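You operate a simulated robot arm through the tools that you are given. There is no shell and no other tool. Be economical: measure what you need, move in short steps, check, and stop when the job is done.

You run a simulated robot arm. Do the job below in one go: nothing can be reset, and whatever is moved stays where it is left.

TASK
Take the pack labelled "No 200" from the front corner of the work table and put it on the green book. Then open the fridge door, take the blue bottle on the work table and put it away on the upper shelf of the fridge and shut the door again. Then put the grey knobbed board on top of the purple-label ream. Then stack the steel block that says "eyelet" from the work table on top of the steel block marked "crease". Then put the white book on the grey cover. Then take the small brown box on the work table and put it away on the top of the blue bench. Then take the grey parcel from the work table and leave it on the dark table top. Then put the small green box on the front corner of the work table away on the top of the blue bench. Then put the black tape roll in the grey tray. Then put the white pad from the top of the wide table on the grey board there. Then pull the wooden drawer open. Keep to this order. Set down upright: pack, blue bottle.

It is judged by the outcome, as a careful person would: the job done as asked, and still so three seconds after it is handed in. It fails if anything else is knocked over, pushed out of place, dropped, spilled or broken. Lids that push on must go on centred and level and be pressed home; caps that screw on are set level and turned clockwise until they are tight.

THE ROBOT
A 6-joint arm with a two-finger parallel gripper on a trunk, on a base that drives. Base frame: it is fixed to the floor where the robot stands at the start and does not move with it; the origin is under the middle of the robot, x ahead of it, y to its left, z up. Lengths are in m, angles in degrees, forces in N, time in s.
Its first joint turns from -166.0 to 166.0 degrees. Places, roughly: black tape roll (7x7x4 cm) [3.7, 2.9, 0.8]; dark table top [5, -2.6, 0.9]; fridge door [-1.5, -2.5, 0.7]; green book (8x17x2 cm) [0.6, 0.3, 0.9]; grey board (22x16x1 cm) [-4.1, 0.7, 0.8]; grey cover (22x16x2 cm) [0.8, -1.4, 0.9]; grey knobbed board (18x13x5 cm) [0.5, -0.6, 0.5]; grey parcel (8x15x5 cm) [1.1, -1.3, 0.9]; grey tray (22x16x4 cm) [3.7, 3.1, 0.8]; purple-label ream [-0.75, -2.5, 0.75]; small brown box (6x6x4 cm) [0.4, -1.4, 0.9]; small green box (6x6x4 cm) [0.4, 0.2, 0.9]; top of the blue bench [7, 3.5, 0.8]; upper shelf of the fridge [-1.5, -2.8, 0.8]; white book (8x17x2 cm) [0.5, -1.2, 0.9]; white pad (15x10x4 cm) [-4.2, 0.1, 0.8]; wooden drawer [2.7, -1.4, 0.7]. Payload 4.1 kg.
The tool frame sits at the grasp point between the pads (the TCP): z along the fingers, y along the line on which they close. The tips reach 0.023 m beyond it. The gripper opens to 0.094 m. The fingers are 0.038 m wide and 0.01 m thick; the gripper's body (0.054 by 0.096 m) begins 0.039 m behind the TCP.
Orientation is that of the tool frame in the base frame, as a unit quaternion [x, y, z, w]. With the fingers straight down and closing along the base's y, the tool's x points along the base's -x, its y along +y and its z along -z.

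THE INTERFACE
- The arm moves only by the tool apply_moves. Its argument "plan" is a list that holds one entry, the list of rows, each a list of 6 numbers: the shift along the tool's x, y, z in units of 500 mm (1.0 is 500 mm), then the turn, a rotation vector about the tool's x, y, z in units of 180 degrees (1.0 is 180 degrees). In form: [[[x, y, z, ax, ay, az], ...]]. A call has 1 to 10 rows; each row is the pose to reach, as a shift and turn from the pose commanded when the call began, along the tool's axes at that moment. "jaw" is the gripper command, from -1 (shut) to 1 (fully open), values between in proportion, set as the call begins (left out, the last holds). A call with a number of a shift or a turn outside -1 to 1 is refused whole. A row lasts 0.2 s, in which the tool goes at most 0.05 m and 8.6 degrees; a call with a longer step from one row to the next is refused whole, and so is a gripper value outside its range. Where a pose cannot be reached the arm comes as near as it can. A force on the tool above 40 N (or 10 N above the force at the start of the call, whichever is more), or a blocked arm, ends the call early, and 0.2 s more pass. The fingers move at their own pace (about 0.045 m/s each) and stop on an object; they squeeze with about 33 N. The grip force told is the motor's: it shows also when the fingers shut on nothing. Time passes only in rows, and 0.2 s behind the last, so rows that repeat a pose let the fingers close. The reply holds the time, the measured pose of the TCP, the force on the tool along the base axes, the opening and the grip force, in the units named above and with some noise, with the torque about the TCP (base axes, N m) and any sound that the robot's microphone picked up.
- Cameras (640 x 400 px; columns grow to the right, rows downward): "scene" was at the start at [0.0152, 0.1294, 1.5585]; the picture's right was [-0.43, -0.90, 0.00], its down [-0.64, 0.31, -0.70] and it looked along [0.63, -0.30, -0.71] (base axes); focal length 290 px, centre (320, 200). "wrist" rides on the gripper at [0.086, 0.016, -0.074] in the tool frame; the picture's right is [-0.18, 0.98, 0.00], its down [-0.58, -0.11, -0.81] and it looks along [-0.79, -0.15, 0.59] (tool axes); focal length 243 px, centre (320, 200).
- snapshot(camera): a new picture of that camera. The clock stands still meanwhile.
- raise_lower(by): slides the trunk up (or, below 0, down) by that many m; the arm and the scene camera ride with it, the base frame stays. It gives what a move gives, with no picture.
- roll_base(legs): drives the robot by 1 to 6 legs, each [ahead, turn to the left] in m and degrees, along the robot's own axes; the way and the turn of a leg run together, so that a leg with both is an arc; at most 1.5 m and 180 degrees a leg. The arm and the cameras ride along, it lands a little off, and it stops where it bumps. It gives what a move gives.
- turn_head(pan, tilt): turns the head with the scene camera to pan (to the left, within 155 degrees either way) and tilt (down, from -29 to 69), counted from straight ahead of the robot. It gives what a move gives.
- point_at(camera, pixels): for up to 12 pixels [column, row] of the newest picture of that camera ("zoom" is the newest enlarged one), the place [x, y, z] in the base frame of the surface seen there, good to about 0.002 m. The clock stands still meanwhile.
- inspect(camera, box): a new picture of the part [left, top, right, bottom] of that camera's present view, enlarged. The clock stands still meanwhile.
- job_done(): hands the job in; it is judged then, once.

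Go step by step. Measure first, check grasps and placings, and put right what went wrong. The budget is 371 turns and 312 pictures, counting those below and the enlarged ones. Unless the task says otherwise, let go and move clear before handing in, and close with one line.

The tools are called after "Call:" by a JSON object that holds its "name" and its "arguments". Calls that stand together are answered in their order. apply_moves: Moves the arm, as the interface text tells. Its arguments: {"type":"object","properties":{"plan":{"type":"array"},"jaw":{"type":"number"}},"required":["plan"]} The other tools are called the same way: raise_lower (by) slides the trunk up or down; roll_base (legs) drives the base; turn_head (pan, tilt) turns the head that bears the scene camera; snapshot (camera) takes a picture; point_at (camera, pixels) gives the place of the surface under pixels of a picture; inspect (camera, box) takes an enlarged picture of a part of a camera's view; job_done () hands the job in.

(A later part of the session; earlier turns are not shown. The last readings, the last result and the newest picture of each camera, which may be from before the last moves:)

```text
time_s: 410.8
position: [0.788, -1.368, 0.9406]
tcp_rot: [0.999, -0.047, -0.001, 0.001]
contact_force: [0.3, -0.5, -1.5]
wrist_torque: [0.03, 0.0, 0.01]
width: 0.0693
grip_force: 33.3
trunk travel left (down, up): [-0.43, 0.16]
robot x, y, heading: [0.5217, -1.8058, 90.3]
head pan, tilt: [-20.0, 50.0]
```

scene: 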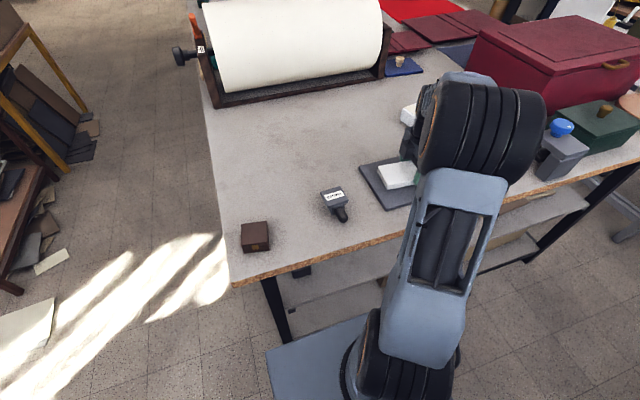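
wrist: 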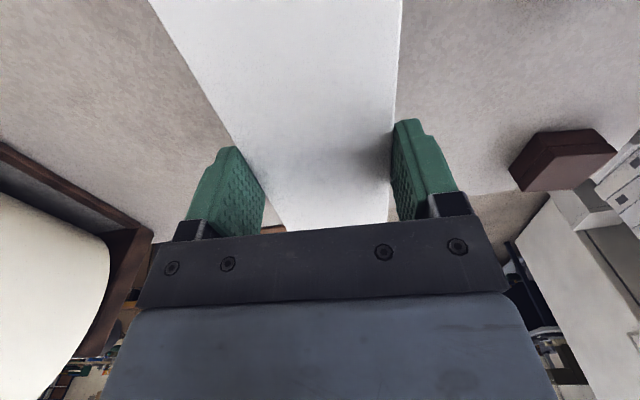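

Call:
{"name": "apply_moves", "arguments": {"plan": [[[0, 0, 0.003, 0, 0, 0], [0, 0, 0.006, 0, 0, 0], [0, 0, 0.006, 0, 0, 0]]]}}

```text
time_s: 411.6
position: [0.7884, -1.3688, 0.9399]
tcp_rot: [0.999, -0.047, 0.001, -0.001]
contact_force: [-0.9, -0.4, 20.2]
wrist_torque: [-0.39, 0.72, -0.01]
width: 0.0693
grip_force: 33.2
trunk travel left (down, up): [-0.43, 0.16]
robot x, y, heading: [0.5197, -1.8066, 90.4]
head pan, tilt: [-20.0, 50.0]
```

Contact. Release, rise and check.

Call:
{"name": "apply_moves", "arguments": {"jaw": 1, "plan": [[[0, 0, -0.003, 0, 0, 0], [0, 0, -0.003, 0, 0, 0], [0, 0, -0.003, 0, 0, 0], [0, 0, -0.003, 0, 0, 0]]]}}

Call:
{"name": "apply_moves", "arguments": {"plan": [[[0, 0, -0.06, 0, 0, 0], [0, 0, -0.15, 0, 0, 0], [0, 0, -0.24, 0, 0, 0], [-0.06, 0, -0.3, 0, 0, 0], [-0.14, 0, -0.33, 0, 0, 0], [-0.22, 0, -0.33, 0, 0, 0], [-0.3, 0, -0.33, 0, 0, 0]]]}}

Call:
{"name": "snapshot", "arguments": {"camera": "scene"}}

```text
time_s: 412.6
position: [0.7894, -1.3688, 0.9392]
tcp_rot: [0.999, -0.047, -0.002, 0.001]
contact_force: [0.2, 0.3, -0.2]
wrist_torque: [0.0, 0.03, -0.02]
width: 0.0942
grip_force: 0.1
trunk travel left (down, up): [-0.43, 0.16]
robot x, y, heading: [0.5205, -1.8075, 90.5]
head pan, tilt: [-20.0, 50.0]
```

```text
time_s: 414.2
position: [0.6382, -1.3543, 1.105]
tcp_rot: [0.999, -0.047, -0.001, 0.0]
contact_force: [0.1, 0.1, 0.3]
wrist_torque: [-0.03, 0.02, -0.03]
width: 0.094
grip_force: 0.0
trunk travel left (down, up): [-0.43, 0.16]
robot x, y, heading: [0.5233, -1.8095, 90.2]
head pan, tilt: [-20.0, 50.0]
```

```text
197 pictures are left
```

scene: 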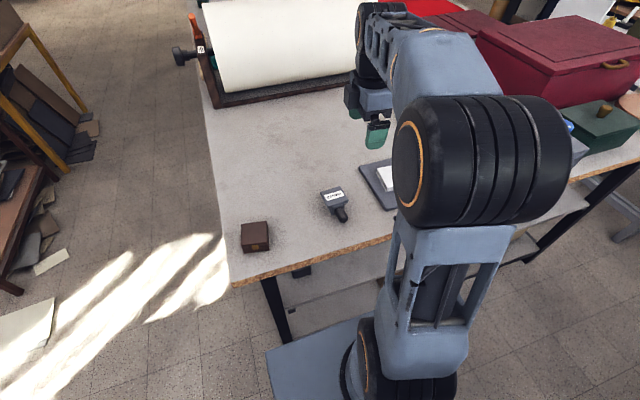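

Book is on the cover. Next the small brown box: measure it.

Call:
{"name": "inspect", "arguments": {"camera": "scene", "box": [225, 205, 285, 265]}}

Call:
{"name": "point_at", "arguments": {"camera": "zoom", "pixels": [[232, 110], [400, 108], [405, 215], [240, 225], [320, 160], [250, 300], [400, 300]]}}

```text
6.67 times, centred on (255, 235) of scene
```

zoom: 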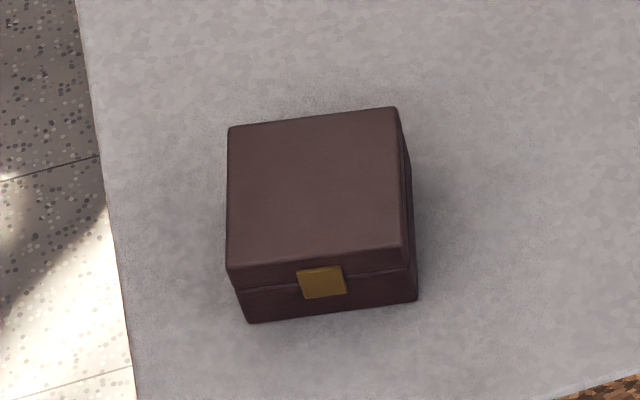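

```text
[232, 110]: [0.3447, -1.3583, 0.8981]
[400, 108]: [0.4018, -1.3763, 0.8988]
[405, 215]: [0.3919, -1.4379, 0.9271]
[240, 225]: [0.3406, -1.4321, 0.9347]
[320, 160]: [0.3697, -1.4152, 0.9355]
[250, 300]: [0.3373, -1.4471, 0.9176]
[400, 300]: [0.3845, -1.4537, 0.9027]
```

Call:
{"name": "point_at", "arguments": {"camera": "zoom", "pixels": [[235, 135], [393, 115], [396, 242], [233, 262], [315, 185]]}}

```text
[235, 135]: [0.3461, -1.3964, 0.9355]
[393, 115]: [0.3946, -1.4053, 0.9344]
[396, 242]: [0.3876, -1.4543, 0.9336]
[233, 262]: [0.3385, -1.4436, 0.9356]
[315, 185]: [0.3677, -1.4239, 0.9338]
```

Box centre (0.367,-1.425), yaw ≈-10°, top 0.935. Move above it.

Call:
{"name": "apply_moves", "arguments": {"plan": [[[-0.088, 0.032, 0, 0, 0, 0.005], [-0.175, 0.064, 0, 0, 0, 0.01], [-0.263, 0.096, 0, 0, 0, 0.015], [-0.351, 0.128, 0, 0, 0, 0.02], [-0.438, 0.16, 0, 0, 0, 0.025], [-0.526, 0.192, 0, 0, 0, 0.028], [-0.526, 0.192, 0.09, 0, 0, 0.028], [-0.526, 0.192, 0.18, 0, 0, 0.028], [-0.526, 0.192, 0.25, 0, 0, 0.028], [-0.526, 0.192, 0.25, 0, 0, 0.028]]]}}

Call:
{"name": "snapshot", "arguments": {"camera": "wrist"}}

Call:
{"name": "snapshot", "arguments": {"camera": "scene"}}

```text
time_s: 416.4
position: [0.3687, -1.4259, 0.9794]
tcp_rot: [0.996, -0.091, 0.0, 0.0]
contact_force: [-0.7, -0.3, 0.2]
wrist_torque: [0.02, 0.01, 0.03]
width: 0.094
grip_force: 0.1
trunk travel left (down, up): [-0.43, 0.16]
robot x, y, heading: [0.5255, -1.8045, 90.3]
head pan, tilt: [-20.0, 50.0]
```

```text
195 pictures are left
```

wrist: 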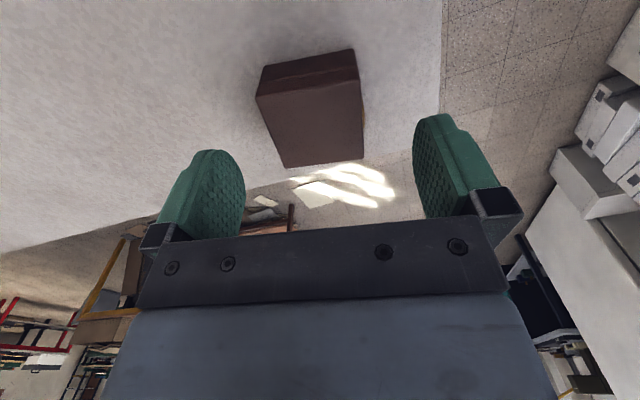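

```text
194 pictures are left
```

scene: 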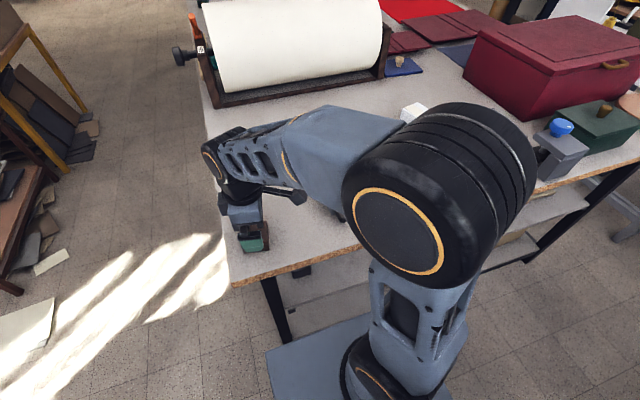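

Centred. Descend, grip, lift.

Call:
{"name": "apply_moves", "arguments": {"plan": [[[0, 0, 0.06, 0, 0, 0], [0, 0, 0.11, 0, 0, 0], [0, 0, 0.11, 0, 0, 0]]]}}

Call:
{"name": "apply_moves", "arguments": {"jaw": -1, "plan": [[[0, 0, 0, 0, 0, 0], [0, 0, 0, 0, 0, 0], [0, 0, 0, 0, 0, 0], [0, 0, 0, 0, 0, 0], [0, 0, 0, 0, 0, 0]]]}}

Call:
{"name": "apply_moves", "arguments": {"plan": [[[0, 0, -0.08, 0, 0, 0], [0, 0, -0.17, 0, 0, 0], [0, 0, -0.26, 0, 0, 0], [0, 0, -0.35, 0, 0, 0]]]}}

Call:
{"name": "turn_head", "arguments": {"pan": -30, "tilt": 40}}

Call:
{"name": "snapshot", "arguments": {"camera": "scene"}}

Call:
{"name": "snapshot", "arguments": {"camera": "wrist"}}

```text
time_s: 417.2
position: [0.3681, -1.4253, 0.9243]
tcp_rot: [0.996, -0.091, -0.001, 0.001]
contact_force: [0.4, -0.2, -0.1]
wrist_torque: [0.0, 0.0, 0.02]
width: 0.0941
grip_force: 0.0
trunk travel left (down, up): [-0.43, 0.16]
robot x, y, heading: [0.5238, -1.8096, 90.4]
head pan, tilt: [-20.0, 50.0]
```

```text
time_s: 418.4
position: [0.3681, -1.4251, 0.9249]
tcp_rot: [0.996, -0.09, 0.0, 0.001]
contact_force: [0.7, -1.0, -0.3]
wrist_torque: [0.02, 0.0, -0.03]
width: 0.0555
grip_force: 32.8
trunk travel left (down, up): [-0.43, 0.16]
robot x, y, heading: [0.5208, -1.8096, 90.4]
head pan, tilt: [-20.0, 50.0]
```

```text
time_s: 419.4
position: [0.3676, -1.4242, 1.0999]
tcp_rot: [0.996, -0.09, 0.0, 0.0]
contact_force: [-0.5, 0.3, 0.0]
wrist_torque: [0.0, 0.01, -0.01]
width: 0.0553
grip_force: 33.7
trunk travel left (down, up): [-0.43, 0.16]
robot x, y, heading: [0.5218, -1.8064, 90.1]
head pan, tilt: [-20.0, 50.0]
```

```text
time_s: 420.1
position: [0.3673, -1.4243, 1.0988]
tcp_rot: [0.996, -0.091, 0.0, 0.002]
contact_force: [0.4, 0.7, -0.6]
wrist_torque: [0.01, 0.01, -0.02]
width: 0.0554
grip_force: 33.1
trunk travel left (down, up): [-0.43, 0.16]
robot x, y, heading: [0.517, -1.806, 90.5]
head pan, tilt: [-30.0, 40.0]
```

```text
193 pictures are left
```

scene: 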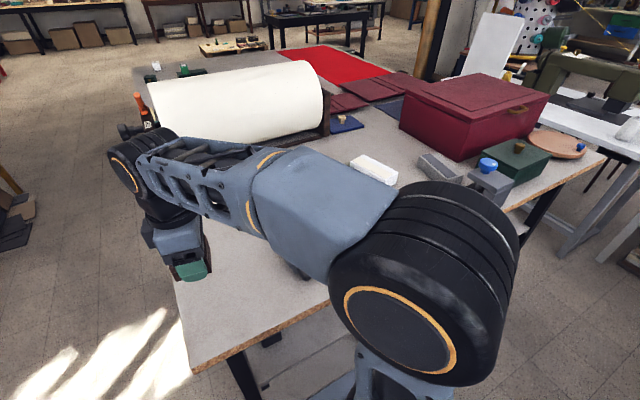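

```text
192 pictures are left
```

wrist: 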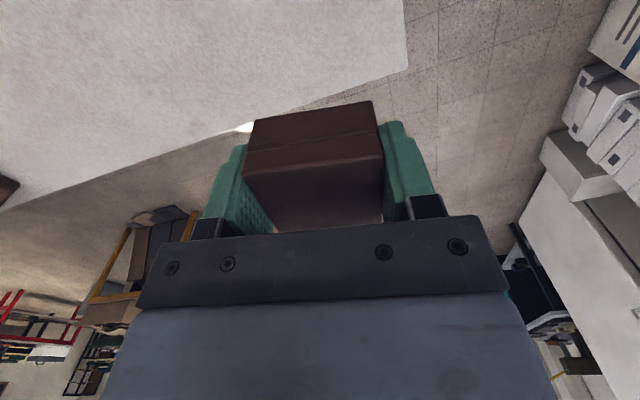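

Box is held. Survey the way east before choosing the route to the blue bench.

Call:
{"name": "turn_head", "arguments": {"pan": -75, "tilt": 20}}

Call:
{"name": "snapshot", "arguments": {"camera": "scene"}}

Call:
{"name": "turn_head", "arguments": {"pan": 10, "tilt": 15}}

Call:
{"name": "snapshot", "arguments": {"camera": "scene"}}

```text
time_s: 421.2
position: [0.368, -1.4255, 1.099]
tcp_rot: [0.996, -0.09, -0.001, 0.0]
contact_force: [-0.7, -0.8, -0.6]
wrist_torque: [-0.04, 0.01, 0.01]
width: 0.0554
grip_force: 33.2
trunk travel left (down, up): [-0.43, 0.16]
robot x, y, heading: [0.5214, -1.8092, 90.4]
head pan, tilt: [-75.0, 20.0]
```

```text
191 pictures are left
```

scene: 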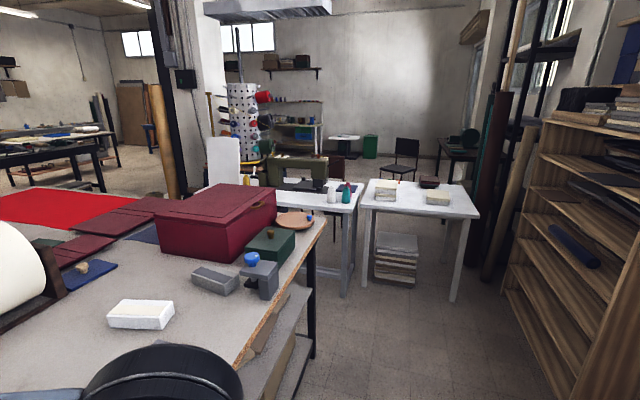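

```text
time_s: 422.8
position: [0.3688, -1.4255, 1.0973]
tcp_rot: [0.996, -0.09, -0.001, 0.0]
contact_force: [0.4, -0.2, -0.6]
wrist_torque: [-0.04, -0.01, -0.01]
width: 0.0553
grip_force: 32.3
trunk travel left (down, up): [-0.43, 0.16]
robot x, y, heading: [0.5241, -1.8071, 90.4]
head pan, tilt: [10.0, 15.0]
```

```text
190 pictures are left
```

scene: 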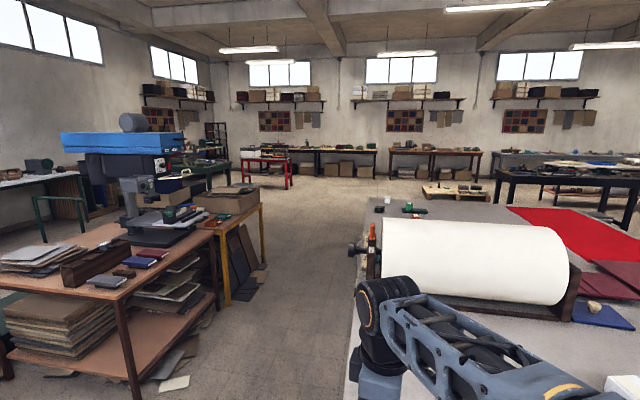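

Call:
{"name": "point_at", "arguments": {"camera": "scene", "pixels": [[455, 192], [560, 178], [430, 152], [560, 155], [345, 150], [270, 160], [240, 280], [395, 205], [620, 215], [330, 300], [480, 205], [290, 350]]}}

Call:
{"name": "inspect", "arguments": {"camera": "scene", "box": [370, 120, 640, 230]}}

```text
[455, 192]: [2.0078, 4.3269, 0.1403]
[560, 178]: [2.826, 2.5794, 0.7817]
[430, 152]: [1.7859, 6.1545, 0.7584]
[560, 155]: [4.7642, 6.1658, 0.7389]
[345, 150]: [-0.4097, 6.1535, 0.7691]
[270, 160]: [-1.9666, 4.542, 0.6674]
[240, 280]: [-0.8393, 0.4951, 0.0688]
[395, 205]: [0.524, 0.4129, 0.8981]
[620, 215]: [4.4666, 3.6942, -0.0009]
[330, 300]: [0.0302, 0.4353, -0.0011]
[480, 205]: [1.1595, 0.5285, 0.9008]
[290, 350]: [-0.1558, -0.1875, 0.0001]
```

```text
2.37 times, centred on (505, 175) of scene
```

zoom: 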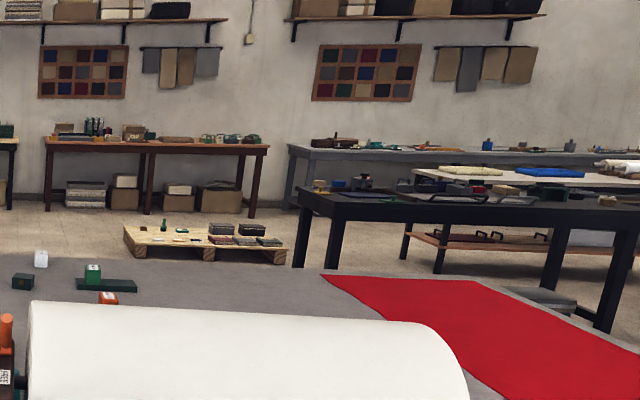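

Route: aisle at x≈-0.33 north, then east along y≈1.5. Go in stages.

Call:
{"name": "roll_base", "arguments": {"legs": [[-0.1, 0], [0, 89.6], [0.85, 0], [0, -90], [1.5, 0], [1.4, 0]]}}

Call:
{"name": "turn_head", "arguments": {"pan": -60, "tilt": 25}}

Call:
{"name": "snapshot", "arguments": {"camera": "scene"}}

```text
time_s: 449.3
position: [-0.5076, 1.3656, 1.0985]
tcp_rot: [0.997, -0.082, -0.001, 0.002]
contact_force: [0.4, 0.5, -0.5]
wrist_torque: [0.01, 0.04, 0.04]
width: 0.0551
grip_force: 33.0
trunk travel left (down, up): [-0.43, 0.16]
robot x, y, heading: [-0.349, 0.9861, 91.4]
head pan, tilt: [10.0, 15.0]
```

```text
time_s: 450.7
position: [-0.5103, 1.3641, 1.099]
tcp_rot: [0.997, -0.082, 0.0, 0.0]
contact_force: [0.3, 0.1, -0.5]
wrist_torque: [0.01, 0.01, 0.0]
width: 0.0553
grip_force: 32.8
trunk travel left (down, up): [-0.43, 0.16]
robot x, y, heading: [-0.3465, 0.9857, 91.3]
head pan, tilt: [-60.0, 25.0]
```

```text
188 pictures are left
```

scene: 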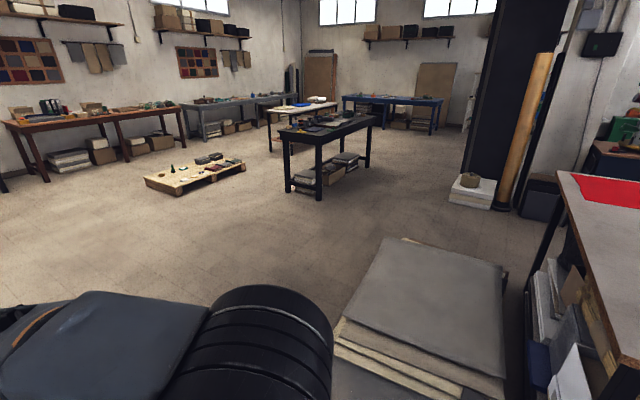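

Call:
{"name": "point_at", "arguments": {"camera": "scene", "pixels": [[345, 325], [402, 240], [318, 197], [288, 190], [375, 145], [395, 98], [350, 97], [440, 102], [436, 130], [472, 200], [372, 122], [420, 130]]}}

Call:
{"name": "inspect", "arguments": {"camera": "scene", "box": [260, 60, 480, 220]}}

```text
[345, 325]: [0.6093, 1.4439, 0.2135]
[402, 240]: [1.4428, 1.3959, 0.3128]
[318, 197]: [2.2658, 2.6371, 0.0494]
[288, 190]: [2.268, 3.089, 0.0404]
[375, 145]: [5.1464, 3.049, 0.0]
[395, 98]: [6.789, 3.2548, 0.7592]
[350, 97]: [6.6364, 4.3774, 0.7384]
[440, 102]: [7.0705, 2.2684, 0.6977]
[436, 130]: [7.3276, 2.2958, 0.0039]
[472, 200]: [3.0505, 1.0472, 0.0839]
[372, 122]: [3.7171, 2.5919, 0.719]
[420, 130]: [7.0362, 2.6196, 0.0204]
```

```text
2.50 times, centred on (370, 140) of scene
```

zoom: 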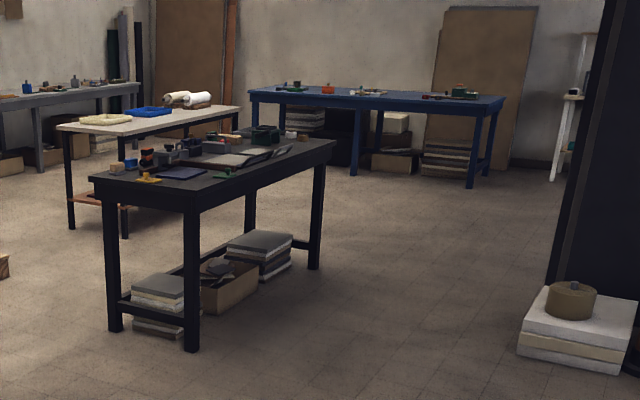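

Corridor y≈1.95 is clear between the sheets (y<1.5) and black table (y>2.55). Drive east to x≈5.6.

Call:
{"name": "roll_base", "arguments": {"legs": [[0.98, 0], [0, -91.3], [1.5, 0], [1.5, 0], [1.5, 0], [1.4, 0]]}}

Call:
{"name": "turn_head", "arguments": {"pan": 40, "tilt": 30}}

Call:
{"name": "snapshot", "arguments": {"camera": "scene"}}

```text
time_s: 487.4
position: [5.9089, 1.9295, 1.0989]
tcp_rot: [-0.618, 0.786, 0.001, 0.0]
contact_force: [-0.3, -0.4, -1.0]
wrist_torque: [0.01, 0.0, 0.01]
width: 0.0553
grip_force: 33.0
trunk travel left (down, up): [-0.43, 0.16]
robot x, y, heading: [5.5154, 1.7982, -3.1]
head pan, tilt: [-60.0, 25.0]
```

```text
time_s: 489.2
position: [5.9078, 1.929, 1.0988]
tcp_rot: [-0.618, 0.786, 0.0, -0.001]
contact_force: [0.8, -0.4, -0.6]
wrist_torque: [0.04, 0.04, -0.01]
width: 0.0553
grip_force: 33.8
trunk travel left (down, up): [-0.43, 0.16]
robot x, y, heading: [5.5152, 1.7974, -2.8]
head pan, tilt: [40.0, 30.0]
```

```text
186 pictures are left
```

scene: 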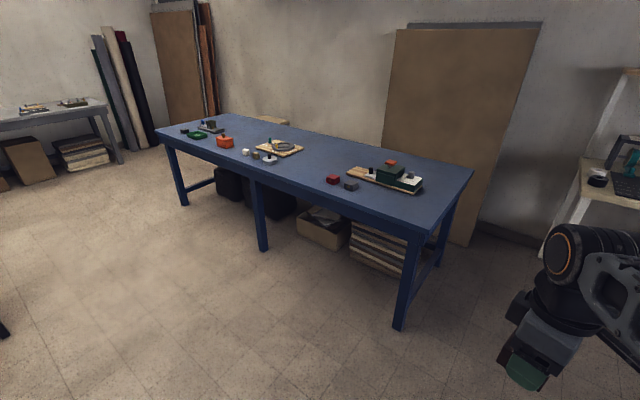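

Call:
{"name": "point_at", "arguments": {"camera": "scene", "pixels": [[405, 225], [250, 178], [165, 135], [340, 200], [365, 215], [300, 165], [333, 178], [350, 185], [268, 158], [430, 205], [300, 190], [470, 175]]}}

Call:
{"name": "inspect", "arguments": {"camera": "scene", "box": [160, 100, 480, 250]}}

```text
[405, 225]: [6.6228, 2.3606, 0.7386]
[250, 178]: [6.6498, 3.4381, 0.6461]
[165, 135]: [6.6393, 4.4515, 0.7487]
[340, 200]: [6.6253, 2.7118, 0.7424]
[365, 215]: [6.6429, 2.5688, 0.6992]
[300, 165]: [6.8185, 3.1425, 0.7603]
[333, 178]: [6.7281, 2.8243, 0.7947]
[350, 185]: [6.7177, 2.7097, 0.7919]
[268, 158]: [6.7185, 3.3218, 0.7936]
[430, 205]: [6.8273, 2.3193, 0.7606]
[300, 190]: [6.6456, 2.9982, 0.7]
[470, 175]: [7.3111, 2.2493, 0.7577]
```

```text
2.00 times, centred on (320, 175) of scene
```

zoom: 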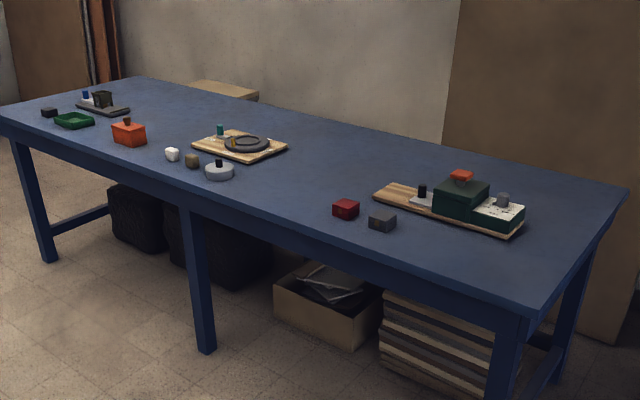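

Bench: front edge x≈6.625, top z≈0.76, free area around (6.8,3.05). Drive in front of it.

Call:
{"name": "roll_base", "arguments": {"legs": [[0, 92.8], [1.2, 0], [0, -90], [0.7, 0]]}}

Call:
{"name": "turn_head", "arguments": {"pan": 5, "tilt": 45}}

Call:
{"name": "snapshot", "arguments": {"camera": "scene"}}

```text
time_s: 506.5
position: [6.5998, 3.1503, 1.0991]
tcp_rot: [-0.629, 0.777, 0.001, -0.001]
contact_force: [0.1, 0.6, -1.0]
wrist_torque: [0.02, -0.02, 0.02]
width: 0.0554
grip_force: 33.2
trunk travel left (down, up): [-0.43, 0.16]
robot x, y, heading: [6.2152, 3.0089, -1.2]
head pan, tilt: [40.0, 30.0]
```

```text
time_s: 507.6
position: [6.5988, 3.1499, 1.0987]
tcp_rot: [-0.63, 0.777, 0.001, 0.0]
contact_force: [0.8, 0.5, -0.5]
wrist_torque: [-0.03, 0.0, 0.02]
width: 0.0554
grip_force: 32.9
trunk travel left (down, up): [-0.43, 0.16]
robot x, y, heading: [6.2122, 3.006, -1.3]
head pan, tilt: [5.0, 45.0]
```

```text
184 pictures are left
```

scene: 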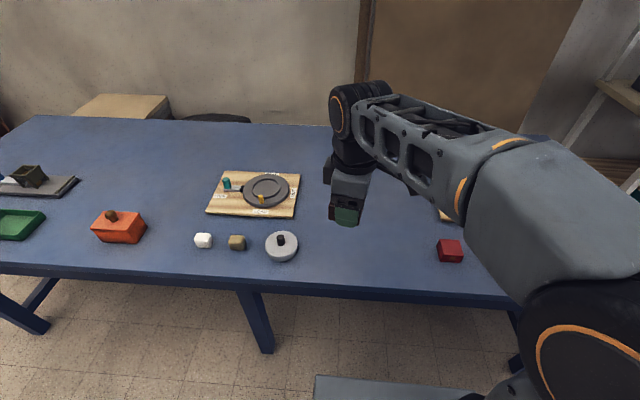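

Call:
{"name": "point_at", "arguments": {"camera": "scene", "pixels": [[360, 250], [300, 248], [437, 250], [360, 285], [390, 230], [300, 205]]}}

```text
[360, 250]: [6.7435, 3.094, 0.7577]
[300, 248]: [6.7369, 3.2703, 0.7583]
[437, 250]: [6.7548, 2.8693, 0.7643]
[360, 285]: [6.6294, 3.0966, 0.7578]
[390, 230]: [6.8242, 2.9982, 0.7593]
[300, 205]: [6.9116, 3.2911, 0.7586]
```

Free spot (6.78,3.09). Move over it and lower with the trunk.

Call:
{"name": "apply_moves", "arguments": {"plan": [[[0.011, -0.095, 0, 0, 0, 0], [0.022, -0.19, 0, 0, 0, 0], [0.032, -0.285, 0, 0, 0, 0], [0.043, -0.379, 0, 0, 0, 0], [0.043, -0.379, 0, 0, 0, 0]]]}}

Call:
{"name": "raise_lower", "arguments": {"by": -0.29}}

Call:
{"name": "snapshot", "arguments": {"camera": "scene"}}

```text
time_s: 508.8
position: [6.7802, 3.0902, 1.1002]
tcp_rot: [-0.63, 0.777, 0.001, -0.001]
contact_force: [-0.6, 0.6, -1.4]
wrist_torque: [-0.03, 0.02, -0.01]
width: 0.0552
grip_force: 33.0
trunk travel left (down, up): [-0.43, 0.16]
robot x, y, heading: [6.2133, 3.0078, -1.1]
head pan, tilt: [5.0, 45.0]
```

```text
time_s: 511.7
position: [6.7795, 3.0902, 0.8092]
tcp_rot: [-0.63, 0.777, 0.001, 0.0]
contact_force: [0.2, -0.2, -1.3]
wrist_torque: [0.01, 0.01, 0.01]
width: 0.0556
grip_force: 33.1
trunk travel left (down, up): [-0.14, 0.45]
robot x, y, heading: [6.2095, 3.0074, -1.1]
head pan, tilt: [5.0, 45.0]
```

```text
183 pictures are left
```

scene: 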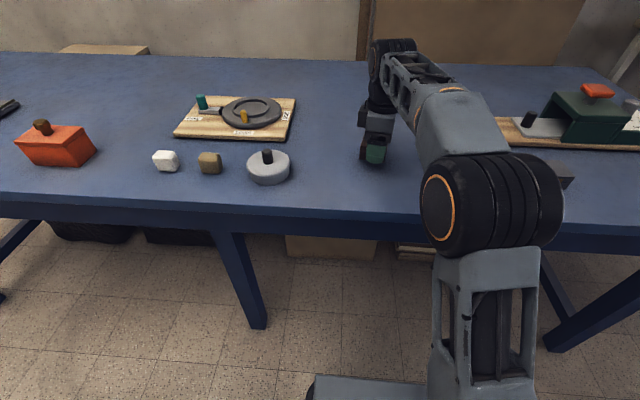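

Call:
{"name": "apply_moves", "arguments": {"plan": [[[0, 0, 0.02, 0, 0, 0], [0, 0, 0.04, 0, 0, 0], [0, 0, 0.046, 0, 0, 0], [0, 0, 0.05, 0, 0, 0], [0, 0, 0.05, 0, 0, 0]]]}}

```text
time_s: 512.9
position: [6.7791, 3.0906, 0.7845]
tcp_rot: [-0.629, 0.777, 0.001, 0.001]
contact_force: [0.8, 0.3, 2.8]
wrist_torque: [0.06, -0.08, -0.02]
width: 0.0552
grip_force: 32.9
trunk travel left (down, up): [-0.14, 0.45]
robot x, y, heading: [6.2132, 3.0059, -0.9]
head pan, tilt: [5.0, 45.0]
```

Light contact. Release and rise.

Call:
{"name": "apply_moves", "arguments": {"jaw": 1, "plan": [[[0, 0, 0, 0, 0, 0], [0, 0, 0, 0, 0, 0], [0, 0, 0, 0, 0, 0], [0, 0, 0, 0, 0, 0]]]}}

Call:
{"name": "apply_moves", "arguments": {"plan": [[[0, 0, -0.08, 0, 0, 0], [0, 0, -0.17, 0, 0, 0], [0, 0, -0.26, 0, 0, 0], [0, 0, -0.34, 0, 0, 0]]]}}

Call:
{"name": "snapshot", "arguments": {"camera": "scene"}}

```text
time_s: 513.9
position: [6.7796, 3.0911, 0.7858]
tcp_rot: [-0.629, 0.777, 0.001, -0.001]
contact_force: [0.4, 0.8, 0.1]
wrist_torque: [0.01, 0.01, 0.01]
width: 0.0943
grip_force: 0.1
trunk travel left (down, up): [-0.14, 0.45]
robot x, y, heading: [6.214, 3.0063, -1.2]
head pan, tilt: [5.0, 45.0]
```

```text
time_s: 514.9
position: [6.7632, 3.0865, 0.9442]
tcp_rot: [-0.63, 0.777, 0.0, -0.001]
contact_force: [1.0, -0.1, -0.6]
wrist_torque: [0.0, 0.01, -0.05]
width: 0.0942
grip_force: 0.1
out of reach, approached as far as the arm can: row 4
trunk travel left (down, up): [-0.14, 0.45]
robot x, y, heading: [6.2163, 3.0057, -1.0]
head pan, tilt: [5.0, 45.0]
```

```text
182 pictures are left
```

scene: 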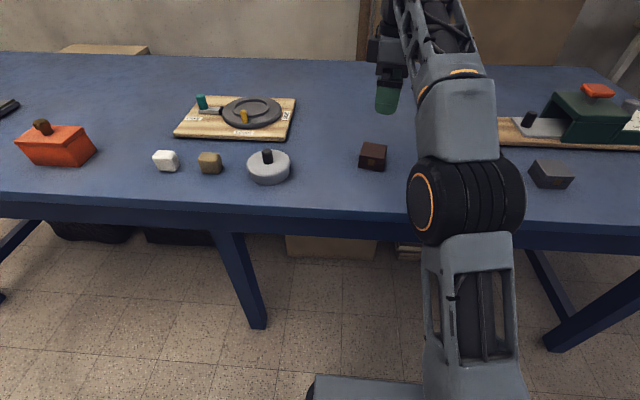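

Brown box is on the bench. Next the grey parcel → dark table. Back off and look southwards for a shorter route.

Call:
{"name": "roll_base", "arguments": {"legs": [[-0.7, 0], [0, -89], [1.2, 0]]}}

Call:
{"name": "raise_lower", "arguments": {"by": 0.3}}

Call:
{"name": "turn_head", "arguments": {"pan": -10, "tilt": 20}}

Call:
{"name": "snapshot", "arguments": {"camera": "scene"}}

```text
time_s: 528.2
position: [5.6218, 1.2591, 0.945]
tcp_rot: [0.092, 0.996, 0.0, 0.001]
contact_force: [-0.5, -0.6, -0.5]
wrist_torque: [-0.04, 0.0, 0.01]
width: 0.0941
grip_force: 0.1
trunk travel left (down, up): [-0.14, 0.45]
robot x, y, heading: [5.5297, 1.8062, -89.6]
head pan, tilt: [5.0, 45.0]
```

```text
time_s: 531.2
position: [5.622, 1.2598, 1.2441]
tcp_rot: [0.093, 0.996, 0.0, 0.001]
contact_force: [0.1, -0.1, 0.0]
wrist_torque: [0.0, 0.01, -0.02]
width: 0.094
grip_force: 0.0
trunk travel left (down, up): [-0.44, 0.15]
robot x, y, heading: [5.5273, 1.8039, -89.4]
head pan, tilt: [5.0, 45.0]
```

```text
time_s: 532.1
position: [5.6214, 1.26, 1.2437]
tcp_rot: [0.093, 0.996, 0.0, 0.001]
contact_force: [0.6, -0.1, -0.3]
wrist_torque: [-0.01, 0.03, 0.04]
width: 0.0942
grip_force: 0.2
trunk travel left (down, up): [-0.44, 0.15]
robot x, y, heading: [5.5266, 1.8076, -89.4]
head pan, tilt: [-10.0, 20.0]
```

```text
181 pictures are left
```

scene: 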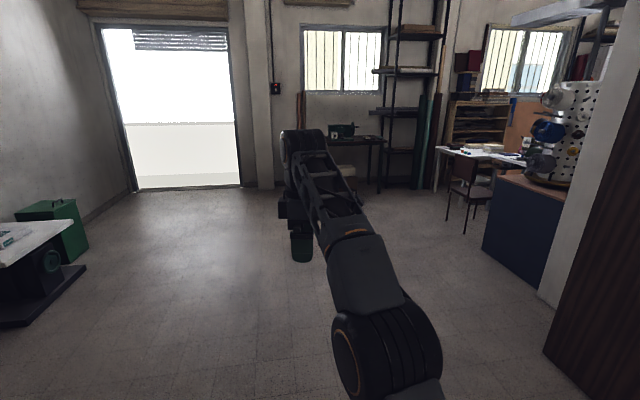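

Open floor to the south; dark table by the far wall. Measure key points.

Call:
{"name": "point_at", "arguments": {"camera": "scene", "pixels": [[370, 140], [378, 190], [350, 141], [440, 185], [470, 200], [445, 225], [485, 150], [488, 240], [540, 290], [385, 180], [430, 195], [510, 160]]}}

Call:
{"name": "inspect", "arguments": {"camera": "scene", "box": [300, 80, 560, 260]}}

```text
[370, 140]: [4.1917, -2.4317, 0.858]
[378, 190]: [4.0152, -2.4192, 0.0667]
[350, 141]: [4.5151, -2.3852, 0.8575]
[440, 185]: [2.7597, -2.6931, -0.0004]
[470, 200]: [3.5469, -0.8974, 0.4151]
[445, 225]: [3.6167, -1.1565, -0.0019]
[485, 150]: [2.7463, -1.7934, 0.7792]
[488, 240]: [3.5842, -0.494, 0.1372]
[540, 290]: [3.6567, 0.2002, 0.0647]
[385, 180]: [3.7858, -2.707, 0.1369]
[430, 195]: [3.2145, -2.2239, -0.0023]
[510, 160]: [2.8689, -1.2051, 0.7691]
```

```text
2.22 times, centred on (430, 170) of scene
```

zoom: 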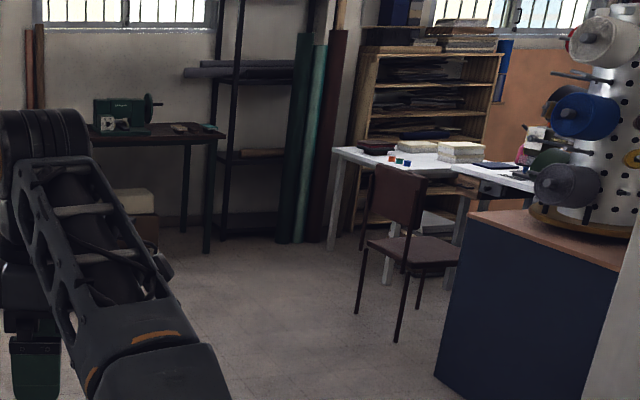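

Drive south towards the dark table and look at it and the passage westward.

Call:
{"name": "roll_base", "arguments": {"legs": [[0, -3], [1.5, 0], [1.5, 0], [0.3, 0]]}}

Call:
{"name": "turn_head", "arguments": {"pan": -20, "tilt": 35}}

Call:
{"name": "snapshot", "arguments": {"camera": "scene"}}

Call:
{"name": "turn_head", "arguments": {"pan": -85, "tilt": 25}}

Call:
{"name": "snapshot", "arguments": {"camera": "scene"}}

```text
time_s: 548.6
position: [5.4709, -2.0482, 1.2442]
tcp_rot: [0.114, 0.994, 0.0, 0.001]
contact_force: [0.2, -0.2, 0.0]
wrist_torque: [-0.01, 0.04, -0.02]
width: 0.0943
grip_force: 0.1
trunk travel left (down, up): [-0.44, 0.15]
robot x, y, heading: [5.3996, -1.4921, -92.0]
head pan, tilt: [-10.0, 20.0]
```

```text
time_s: 549.4
position: [5.4725, -2.049, 1.2447]
tcp_rot: [0.113, 0.994, 0.0, 0.001]
contact_force: [-0.4, 0.4, -0.2]
wrist_torque: [-0.01, 0.01, 0.02]
width: 0.094
grip_force: 0.1
trunk travel left (down, up): [-0.44, 0.15]
robot x, y, heading: [5.4017, -1.4978, -92.0]
head pan, tilt: [-20.0, 35.0]
```

```text
179 pictures are left
```

scene: 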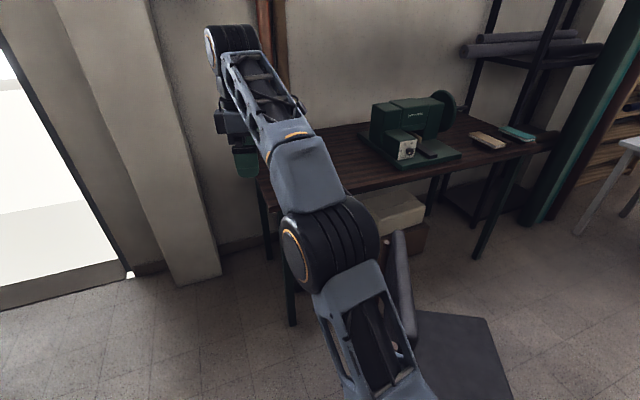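

```text
time_s: 550.8
position: [5.4725, -2.0489, 1.2449]
tcp_rot: [0.114, 0.994, 0.0, 0.002]
contact_force: [0.1, 0.1, 0.4]
wrist_torque: [0.0, 0.02, -0.01]
width: 0.0943
grip_force: 0.1
trunk travel left (down, up): [-0.44, 0.15]
robot x, y, heading: [5.4006, -1.4977, -92.1]
head pan, tilt: [-85.0, 25.0]
```

```text
178 pictures are left
```

scene: 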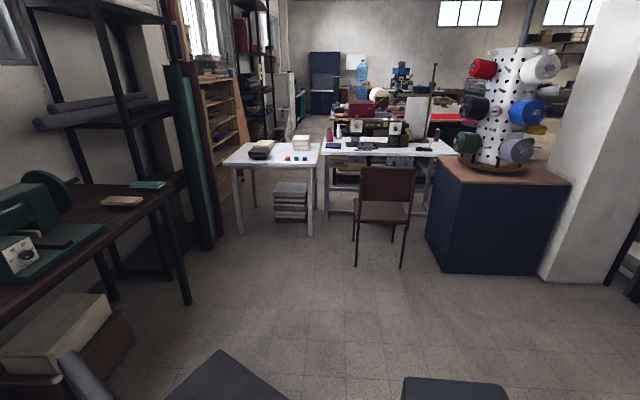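

Call:
{"name": "point_at", "arguments": {"camera": "scene", "pixels": [[239, 232], [210, 247], [230, 180], [245, 175], [240, 200], [312, 232], [280, 165], [186, 300], [165, 190], [235, 155], [215, 130]]}}

Call:
{"name": "inspect", "arguments": {"camera": "scene", "box": [150, 60, 450, 260]}}

```text
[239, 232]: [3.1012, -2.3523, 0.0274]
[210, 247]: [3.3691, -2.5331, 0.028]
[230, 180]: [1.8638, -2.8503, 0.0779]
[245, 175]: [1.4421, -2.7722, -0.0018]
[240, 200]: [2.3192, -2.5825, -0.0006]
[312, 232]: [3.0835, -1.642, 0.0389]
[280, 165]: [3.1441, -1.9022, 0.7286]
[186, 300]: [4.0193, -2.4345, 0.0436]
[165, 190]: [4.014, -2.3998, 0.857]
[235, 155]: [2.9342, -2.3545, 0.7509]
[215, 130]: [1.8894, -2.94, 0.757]
```

```text
2.00 times, centred on (300, 160) of scene
```

zoom: 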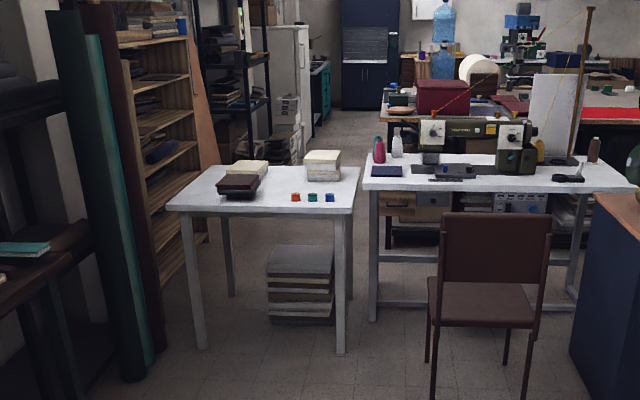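

The gap beside the small white table is too narrow, so I take the long way round. Reverse north, then west.

Call:
{"name": "roll_base", "arguments": {"legs": [[-1.5, 0], [-1.5, 0], [-0.45, 0], [0, -88]]}}

```text
time_s: 571.1
position: [4.9328, 1.8288, 1.2457]
tcp_rot: [0.763, 0.646, -0.001, 0.001]
contact_force: [-0.2, 0.9, -0.2]
wrist_torque: [0.0, 0.04, -0.04]
width: 0.0939
grip_force: 0.1
trunk travel left (down, up): [-0.44, 0.15]
robot x, y, heading: [5.4801, 1.9361, -178.5]
head pan, tilt: [-85.0, 25.0]
```

Call:
{"name": "roll_base", "arguments": {"legs": [[0, -1.5], [1.5, 0], [1.5, 0], [1.5, 0], [1.33, 0]]}}

```text
time_s: 599.4
position: [-0.921, 1.7325, 1.2441]
tcp_rot: [0.763, 0.646, -0.001, 0.001]
contact_force: [-0.3, 0.0, 0.4]
wrist_torque: [-0.03, 0.01, 0.03]
width: 0.0941
grip_force: 0.0
trunk travel left (down, up): [-0.44, 0.15]
robot x, y, heading: [-0.379, 1.8379, -178.9]
head pan, tilt: [-85.0, 25.0]
```

Call:
{"name": "roll_base", "arguments": {"legs": [[0, 89.5], [1.5, 0], [1.5, 0], [0.75, 0], [0, 90], [1.45, 0]]}}

Call:
{"name": "turn_head", "arguments": {"pan": 75, "tilt": 45}}

Call:
{"name": "snapshot", "arguments": {"camera": "scene"}}

```text
time_s: 631.8
position: [1.6073, -1.8586, 1.2445]
tcp_rot: [-0.626, 0.78, 0.001, 0.001]
contact_force: [-1.0, -0.3, -0.2]
wrist_torque: [-0.02, 0.02, 0.0]
width: 0.0938
grip_force: 0.1
trunk travel left (down, up): [-0.44, 0.15]
robot x, y, heading: [1.0562, -1.9402, -1.5]
head pan, tilt: [-85.0, 25.0]
```

```text
time_s: 634.3
position: [1.6063, -1.8605, 1.2435]
tcp_rot: [-0.627, 0.779, 0.001, 0.001]
contact_force: [0.0, 0.8, 0.0]
wrist_torque: [0.0, 0.0, 0.04]
width: 0.0941
grip_force: 0.1
trunk travel left (down, up): [-0.44, 0.15]
robot x, y, heading: [1.057, -1.9342, -1.7]
head pan, tilt: [75.0, 45.0]
```

```text
176 pictures are left
```

scene: 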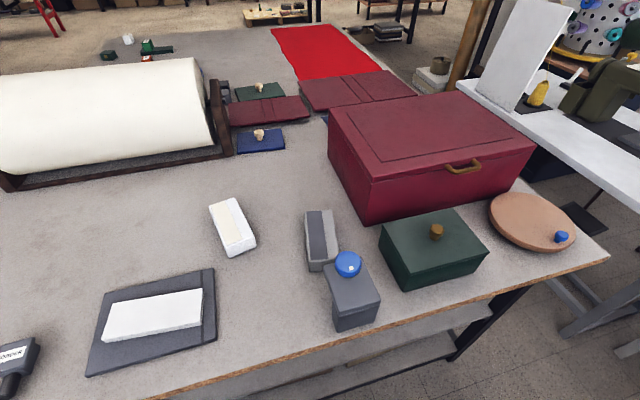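

Book is on the cover. Inspect the grey parcel.

Call:
{"name": "inspect", "arguments": {"camera": "scene", "box": [200, 180, 400, 340]}}

Call:
{"name": "point_at", "arguments": {"camera": "zoom", "pixels": [[292, 98], [368, 92], [386, 235], [310, 245], [340, 170], [318, 265], [430, 240], [350, 270], [455, 320], [300, 180]]}}

```text
2.50 times, centred on (300, 260) of scene
```

zoom: 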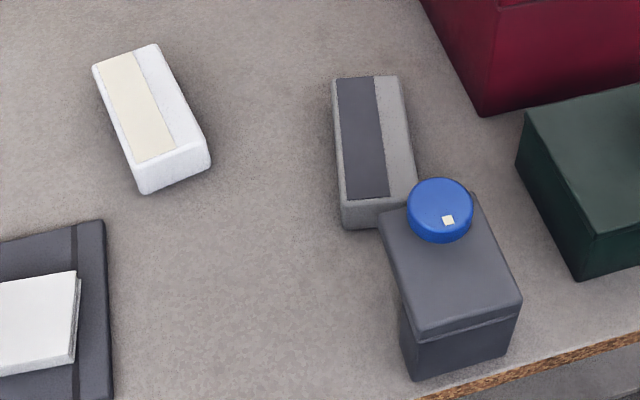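

```text
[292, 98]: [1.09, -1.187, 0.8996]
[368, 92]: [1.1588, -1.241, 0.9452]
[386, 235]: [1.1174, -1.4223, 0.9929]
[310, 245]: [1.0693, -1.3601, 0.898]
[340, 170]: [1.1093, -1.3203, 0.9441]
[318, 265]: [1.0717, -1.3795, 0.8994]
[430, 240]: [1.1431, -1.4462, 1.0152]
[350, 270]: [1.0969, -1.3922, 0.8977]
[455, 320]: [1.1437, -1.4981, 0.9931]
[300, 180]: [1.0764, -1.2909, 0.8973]
```

Call:
{"name": "point_at", "arguments": {"camera": "zoom", "pixels": [[337, 83], [393, 80], [345, 205], [408, 178], [395, 120], [352, 220], [335, 110], [385, 212], [375, 195], [362, 120]]}}

```text
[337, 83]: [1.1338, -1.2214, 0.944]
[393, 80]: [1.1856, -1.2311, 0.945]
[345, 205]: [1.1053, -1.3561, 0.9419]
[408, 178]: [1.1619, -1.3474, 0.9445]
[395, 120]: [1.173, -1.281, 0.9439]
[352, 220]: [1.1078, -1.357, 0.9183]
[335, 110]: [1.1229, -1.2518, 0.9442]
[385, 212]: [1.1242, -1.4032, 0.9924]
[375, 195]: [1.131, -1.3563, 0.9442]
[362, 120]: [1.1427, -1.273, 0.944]
```

Parcel: centre ≈(1.146,-1.294), long axis 12° off +y toward +x, width ~0.055, top 0.944; the tall clamp box is just in front of it. Face the table and rotate the wrist so the jaws close across it.

Call:
{"name": "roll_base", "arguments": {"legs": [[0, 91.7], [0.09, 0]]}}

Call:
{"name": "apply_moves", "arguments": {"plan": [[[0, 0, 0, 0, 0, 0.045], [0, 0, 0, 0, 0, 0.09], [0, 0, 0, 0, 0, 0.135], [0, 0, 0, 0, 0, 0.18], [0, 0, 0, 0, 0, 0.225], [0, 0, 0, 0, 0, 0.27], [0, 0, 0, 0, 0, 0.315], [0, 0, 0, 0, 0, 0.36], [0, 0, 0, 0, 0, 0.405], [0, 0, 0, 0, 0, 0.45]]]}}

Call:
{"name": "turn_head", "arguments": {"pan": -5, "tilt": 50}}

Call:
{"name": "snapshot", "arguments": {"camera": "scene"}}

```text
time_s: 639.3
position: [0.9666, -1.2946, 1.2442]
tcp_rot: [0.995, -0.095, -0.001, 0.001]
contact_force: [0.3, -0.4, -0.4]
wrist_torque: [-0.02, -0.01, -0.02]
width: 0.0938
grip_force: 0.1
trunk travel left (down, up): [-0.44, 0.15]
robot x, y, heading: [1.0538, -1.845, 89.8]
head pan, tilt: [75.0, 45.0]
```

```text
time_s: 641.5
position: [0.966, -1.2963, 1.2438]
tcp_rot: [-0.694, 0.72, 0.0, -0.001]
contact_force: [-0.6, -0.1, -0.1]
wrist_torque: [0.01, -0.01, 0.02]
width: 0.094
grip_force: 0.0
trunk travel left (down, up): [-0.44, 0.15]
robot x, y, heading: [1.0583, -1.8454, 89.9]
head pan, tilt: [75.0, 45.0]
```

```text
time_s: 643.0
position: [0.9652, -1.2953, 1.2437]
tcp_rot: [-0.695, 0.719, 0.001, 0.0]
contact_force: [0.1, 0.2, -0.1]
wrist_torque: [0.0, -0.01, 0.0]
width: 0.0941
grip_force: 0.1
trunk travel left (down, up): [-0.44, 0.15]
robot x, y, heading: [1.0561, -1.8453, 89.9]
head pan, tilt: [-5.0, 50.0]
```

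```text
174 pictures are left
```

scene: 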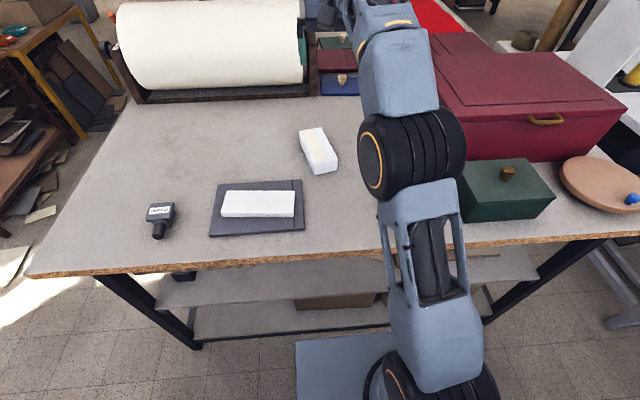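

Call:
{"name": "apply_moves", "arguments": {"plan": [[[-0.011, -0.0915, 0, 0, 0, 0.014], [-0.022, -0.183, 0, 0, 0, 0.028], [-0.034, -0.2745, 0, 0, 0, 0.042], [-0.045, -0.366, 0, 0, 0, 0.056], [-0.045, -0.366, 0, 0, 0, 0.056]]]}}

Call:
{"name": "raise_lower", "arguments": {"by": -0.17}}

Call:
{"name": "snapshot", "arguments": {"camera": "wrist"}}

Call:
{"name": "snapshot", "arguments": {"camera": "scene"}}

```text
time_s: 644.2
position: [1.1477, -1.2864, 1.2362]
tcp_rot: [-0.63, 0.777, 0.002, 0.001]
contact_force: [0.1, 0.3, 0.1]
wrist_torque: [-0.02, -0.05, -0.01]
width: 0.094
grip_force: 0.0
out of reach, approached as far as the arm can: row 3, 4, 5
trunk travel left (down, up): [-0.44, 0.15]
robot x, y, heading: [1.0554, -1.8467, 89.8]
head pan, tilt: [-5.0, 50.0]
```

```text
time_s: 646.1
position: [1.148, -1.2868, 1.0667]
tcp_rot: [-0.629, 0.777, 0.002, 0.0]
contact_force: [-0.2, -0.6, 0.5]
wrist_torque: [-0.01, 0.01, 0.0]
width: 0.094
grip_force: 0.0
trunk travel left (down, up): [-0.27, 0.32]
robot x, y, heading: [1.0594, -1.8425, 90.1]
head pan, tilt: [-5.0, 50.0]
```

```text
173 pictures are left
```

wrist: 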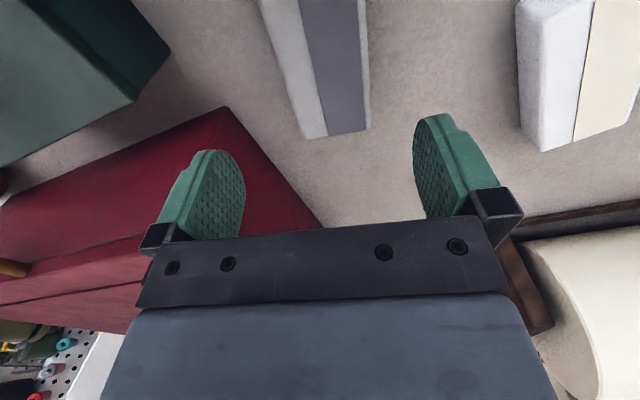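

```text
172 pictures are left
```

scene: 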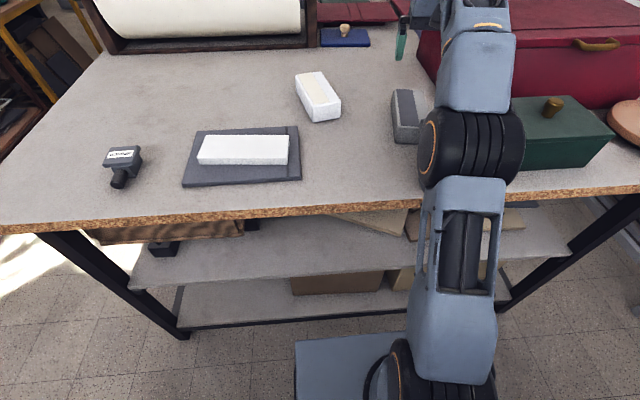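

Call:
{"name": "point_at", "arguments": {"camera": "wrist", "pixels": [[225, 112], [300, 205], [310, 136], [364, 130], [340, 100], [300, 20], [255, 5], [362, 20], [135, 100]]}}

```text
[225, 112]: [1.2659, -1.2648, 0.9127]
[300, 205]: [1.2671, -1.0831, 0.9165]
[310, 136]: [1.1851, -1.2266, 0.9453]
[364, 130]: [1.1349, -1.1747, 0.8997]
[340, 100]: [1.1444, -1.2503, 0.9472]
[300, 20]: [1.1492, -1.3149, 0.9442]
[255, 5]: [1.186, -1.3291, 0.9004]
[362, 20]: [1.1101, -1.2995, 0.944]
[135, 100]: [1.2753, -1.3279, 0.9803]
```

Aligned: finger gap straddles the parcel and the red box is 6 cm away. Descend.

Call:
{"name": "apply_moves", "arguments": {"plan": [[[0, 0, 0.08, 0, 0, 0], [0, 0, 0.16, 0, 0, 0], [0, 0, 0.23, 0, 0, 0], [0, 0, 0.278, 0, 0, 0], [0, 0, 0.278, 0, 0, 0]]]}}

Call:
{"name": "apply_moves", "arguments": {"jaw": -1, "plan": [[[0, 0, 0, 0, 0, 0], [0, 0, 0, 0, 0, 0], [0, 0, 0, 0, 0, 0], [0, 0, 0, 0, 0, 0], [0, 0, 0, 0, 0, 0]]]}}

Call:
{"name": "apply_moves", "arguments": {"plan": [[[0, 0, -0.05, 0, 0, 0], [0, 0, -0.13, 0, 0, 0], [0, 0, -0.2, 0, 0, 0]]]}}

Call:
{"name": "snapshot", "arguments": {"camera": "wrist"}}

```text
time_s: 647.3
position: [1.1493, -1.285, 0.928]
tcp_rot: [-0.629, 0.778, 0.001, 0.0]
contact_force: [-0.1, 0.3, 0.5]
wrist_torque: [0.03, 0.02, -0.01]
width: 0.0938
grip_force: 0.2
trunk travel left (down, up): [-0.27, 0.32]
robot x, y, heading: [1.0578, -1.8425, 89.9]
head pan, tilt: [-5.0, 50.0]
```

```text
time_s: 648.5
position: [1.1478, -1.2857, 0.9282]
tcp_rot: [-0.629, 0.777, 0.001, 0.0]
contact_force: [-1.0, 0.5, -0.7]
wrist_torque: [0.23, -0.08, 0.05]
width: 0.0698
grip_force: 33.0
trunk travel left (down, up): [-0.27, 0.32]
robot x, y, heading: [1.0523, -1.8436, 89.8]
head pan, tilt: [-5.0, 50.0]
```

```text
time_s: 649.3
position: [1.1473, -1.286, 1.0288]
tcp_rot: [-0.629, 0.777, 0.001, -0.001]
contact_force: [0.1, -0.6, -3.4]
wrist_torque: [0.01, 0.0, 0.0]
width: 0.0697
grip_force: 32.6
trunk travel left (down, up): [-0.27, 0.32]
robot x, y, heading: [1.0542, -1.844, 89.5]
head pan, tilt: [-5.0, 50.0]
```

```text
171 pictures are left
```

wrist: 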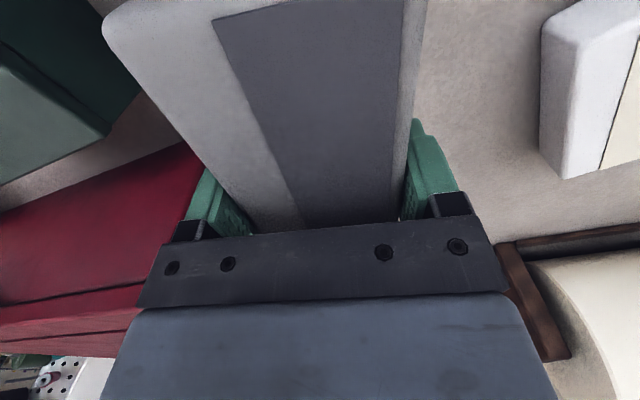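

Parcel held. Raise, tuck, and drive the long way round to the dark table.

Call:
{"name": "raise_lower", "arguments": {"by": 0.2}}

Call:
{"name": "apply_moves", "arguments": {"plan": [[[0.06, -0.013, 0, 0, 0, 0], [0.12, -0.026, 0, 0, 0, 0], [0.19, -0.04, 0, 0, 0, 0], [0.254, -0.054, 0, 0, 0, 0]]]}}

Call:
{"name": "roll_base", "arguments": {"legs": [[-0.09, 0], [0, 90], [1.42, 0], [0, -90.5], [1.5, 0], [1.5, 0]]}}

```text
time_s: 651.5
position: [1.1483, -1.2851, 1.2267]
tcp_rot: [-0.629, 0.777, 0.001, 0.0]
contact_force: [0.4, 1.5, -3.0]
wrist_torque: [0.04, 0.02, -0.01]
width: 0.0697
grip_force: 32.8
trunk travel left (down, up): [-0.47, 0.12]
robot x, y, heading: [1.0535, -1.8436, 89.8]
head pan, tilt: [-5.0, 50.0]
```

```text
time_s: 652.5
position: [1.1472, -1.4165, 1.2265]
tcp_rot: [-0.629, 0.777, 0.001, 0.0]
contact_force: [0.4, 0.2, -2.6]
wrist_torque: [-0.01, 0.0, -0.01]
width: 0.07
grip_force: 33.2
trunk travel left (down, up): [-0.47, 0.12]
robot x, y, heading: [1.0548, -1.8448, 89.7]
head pan, tilt: [-5.0, 50.0]
```

```text
time_s: 682.0
position: [-0.3167, 1.494, 1.2268]
tcp_rot: [-0.637, 0.771, 0.001, 0.0]
contact_force: [-0.6, 0.3, -3.5]
wrist_torque: [-0.04, -0.03, -0.01]
width: 0.0698
grip_force: 33.7
trunk travel left (down, up): [-0.47, 0.12]
robot x, y, heading: [-0.3988, 1.0589, 91.4]
head pan, tilt: [-5.0, 50.0]
```

Call:
{"name": "roll_base", "arguments": {"legs": [[0.9, 0], [0, -91.2], [1.5, 0], [1.5, 0], [1.5, 0], [1.2, 0]]}}

```text
time_s: 717.4
position: [5.7252, 1.9726, 1.2264]
tcp_rot: [0.095, 0.995, 0.001, 0.0]
contact_force: [-0.3, 0.1, -2.3]
wrist_torque: [-0.01, -0.02, -0.02]
width: 0.0698
grip_force: 32.7
trunk travel left (down, up): [-0.47, 0.12]
robot x, y, heading: [5.2958, 2.0582, 0.9]
head pan, tilt: [-5.0, 50.0]
```

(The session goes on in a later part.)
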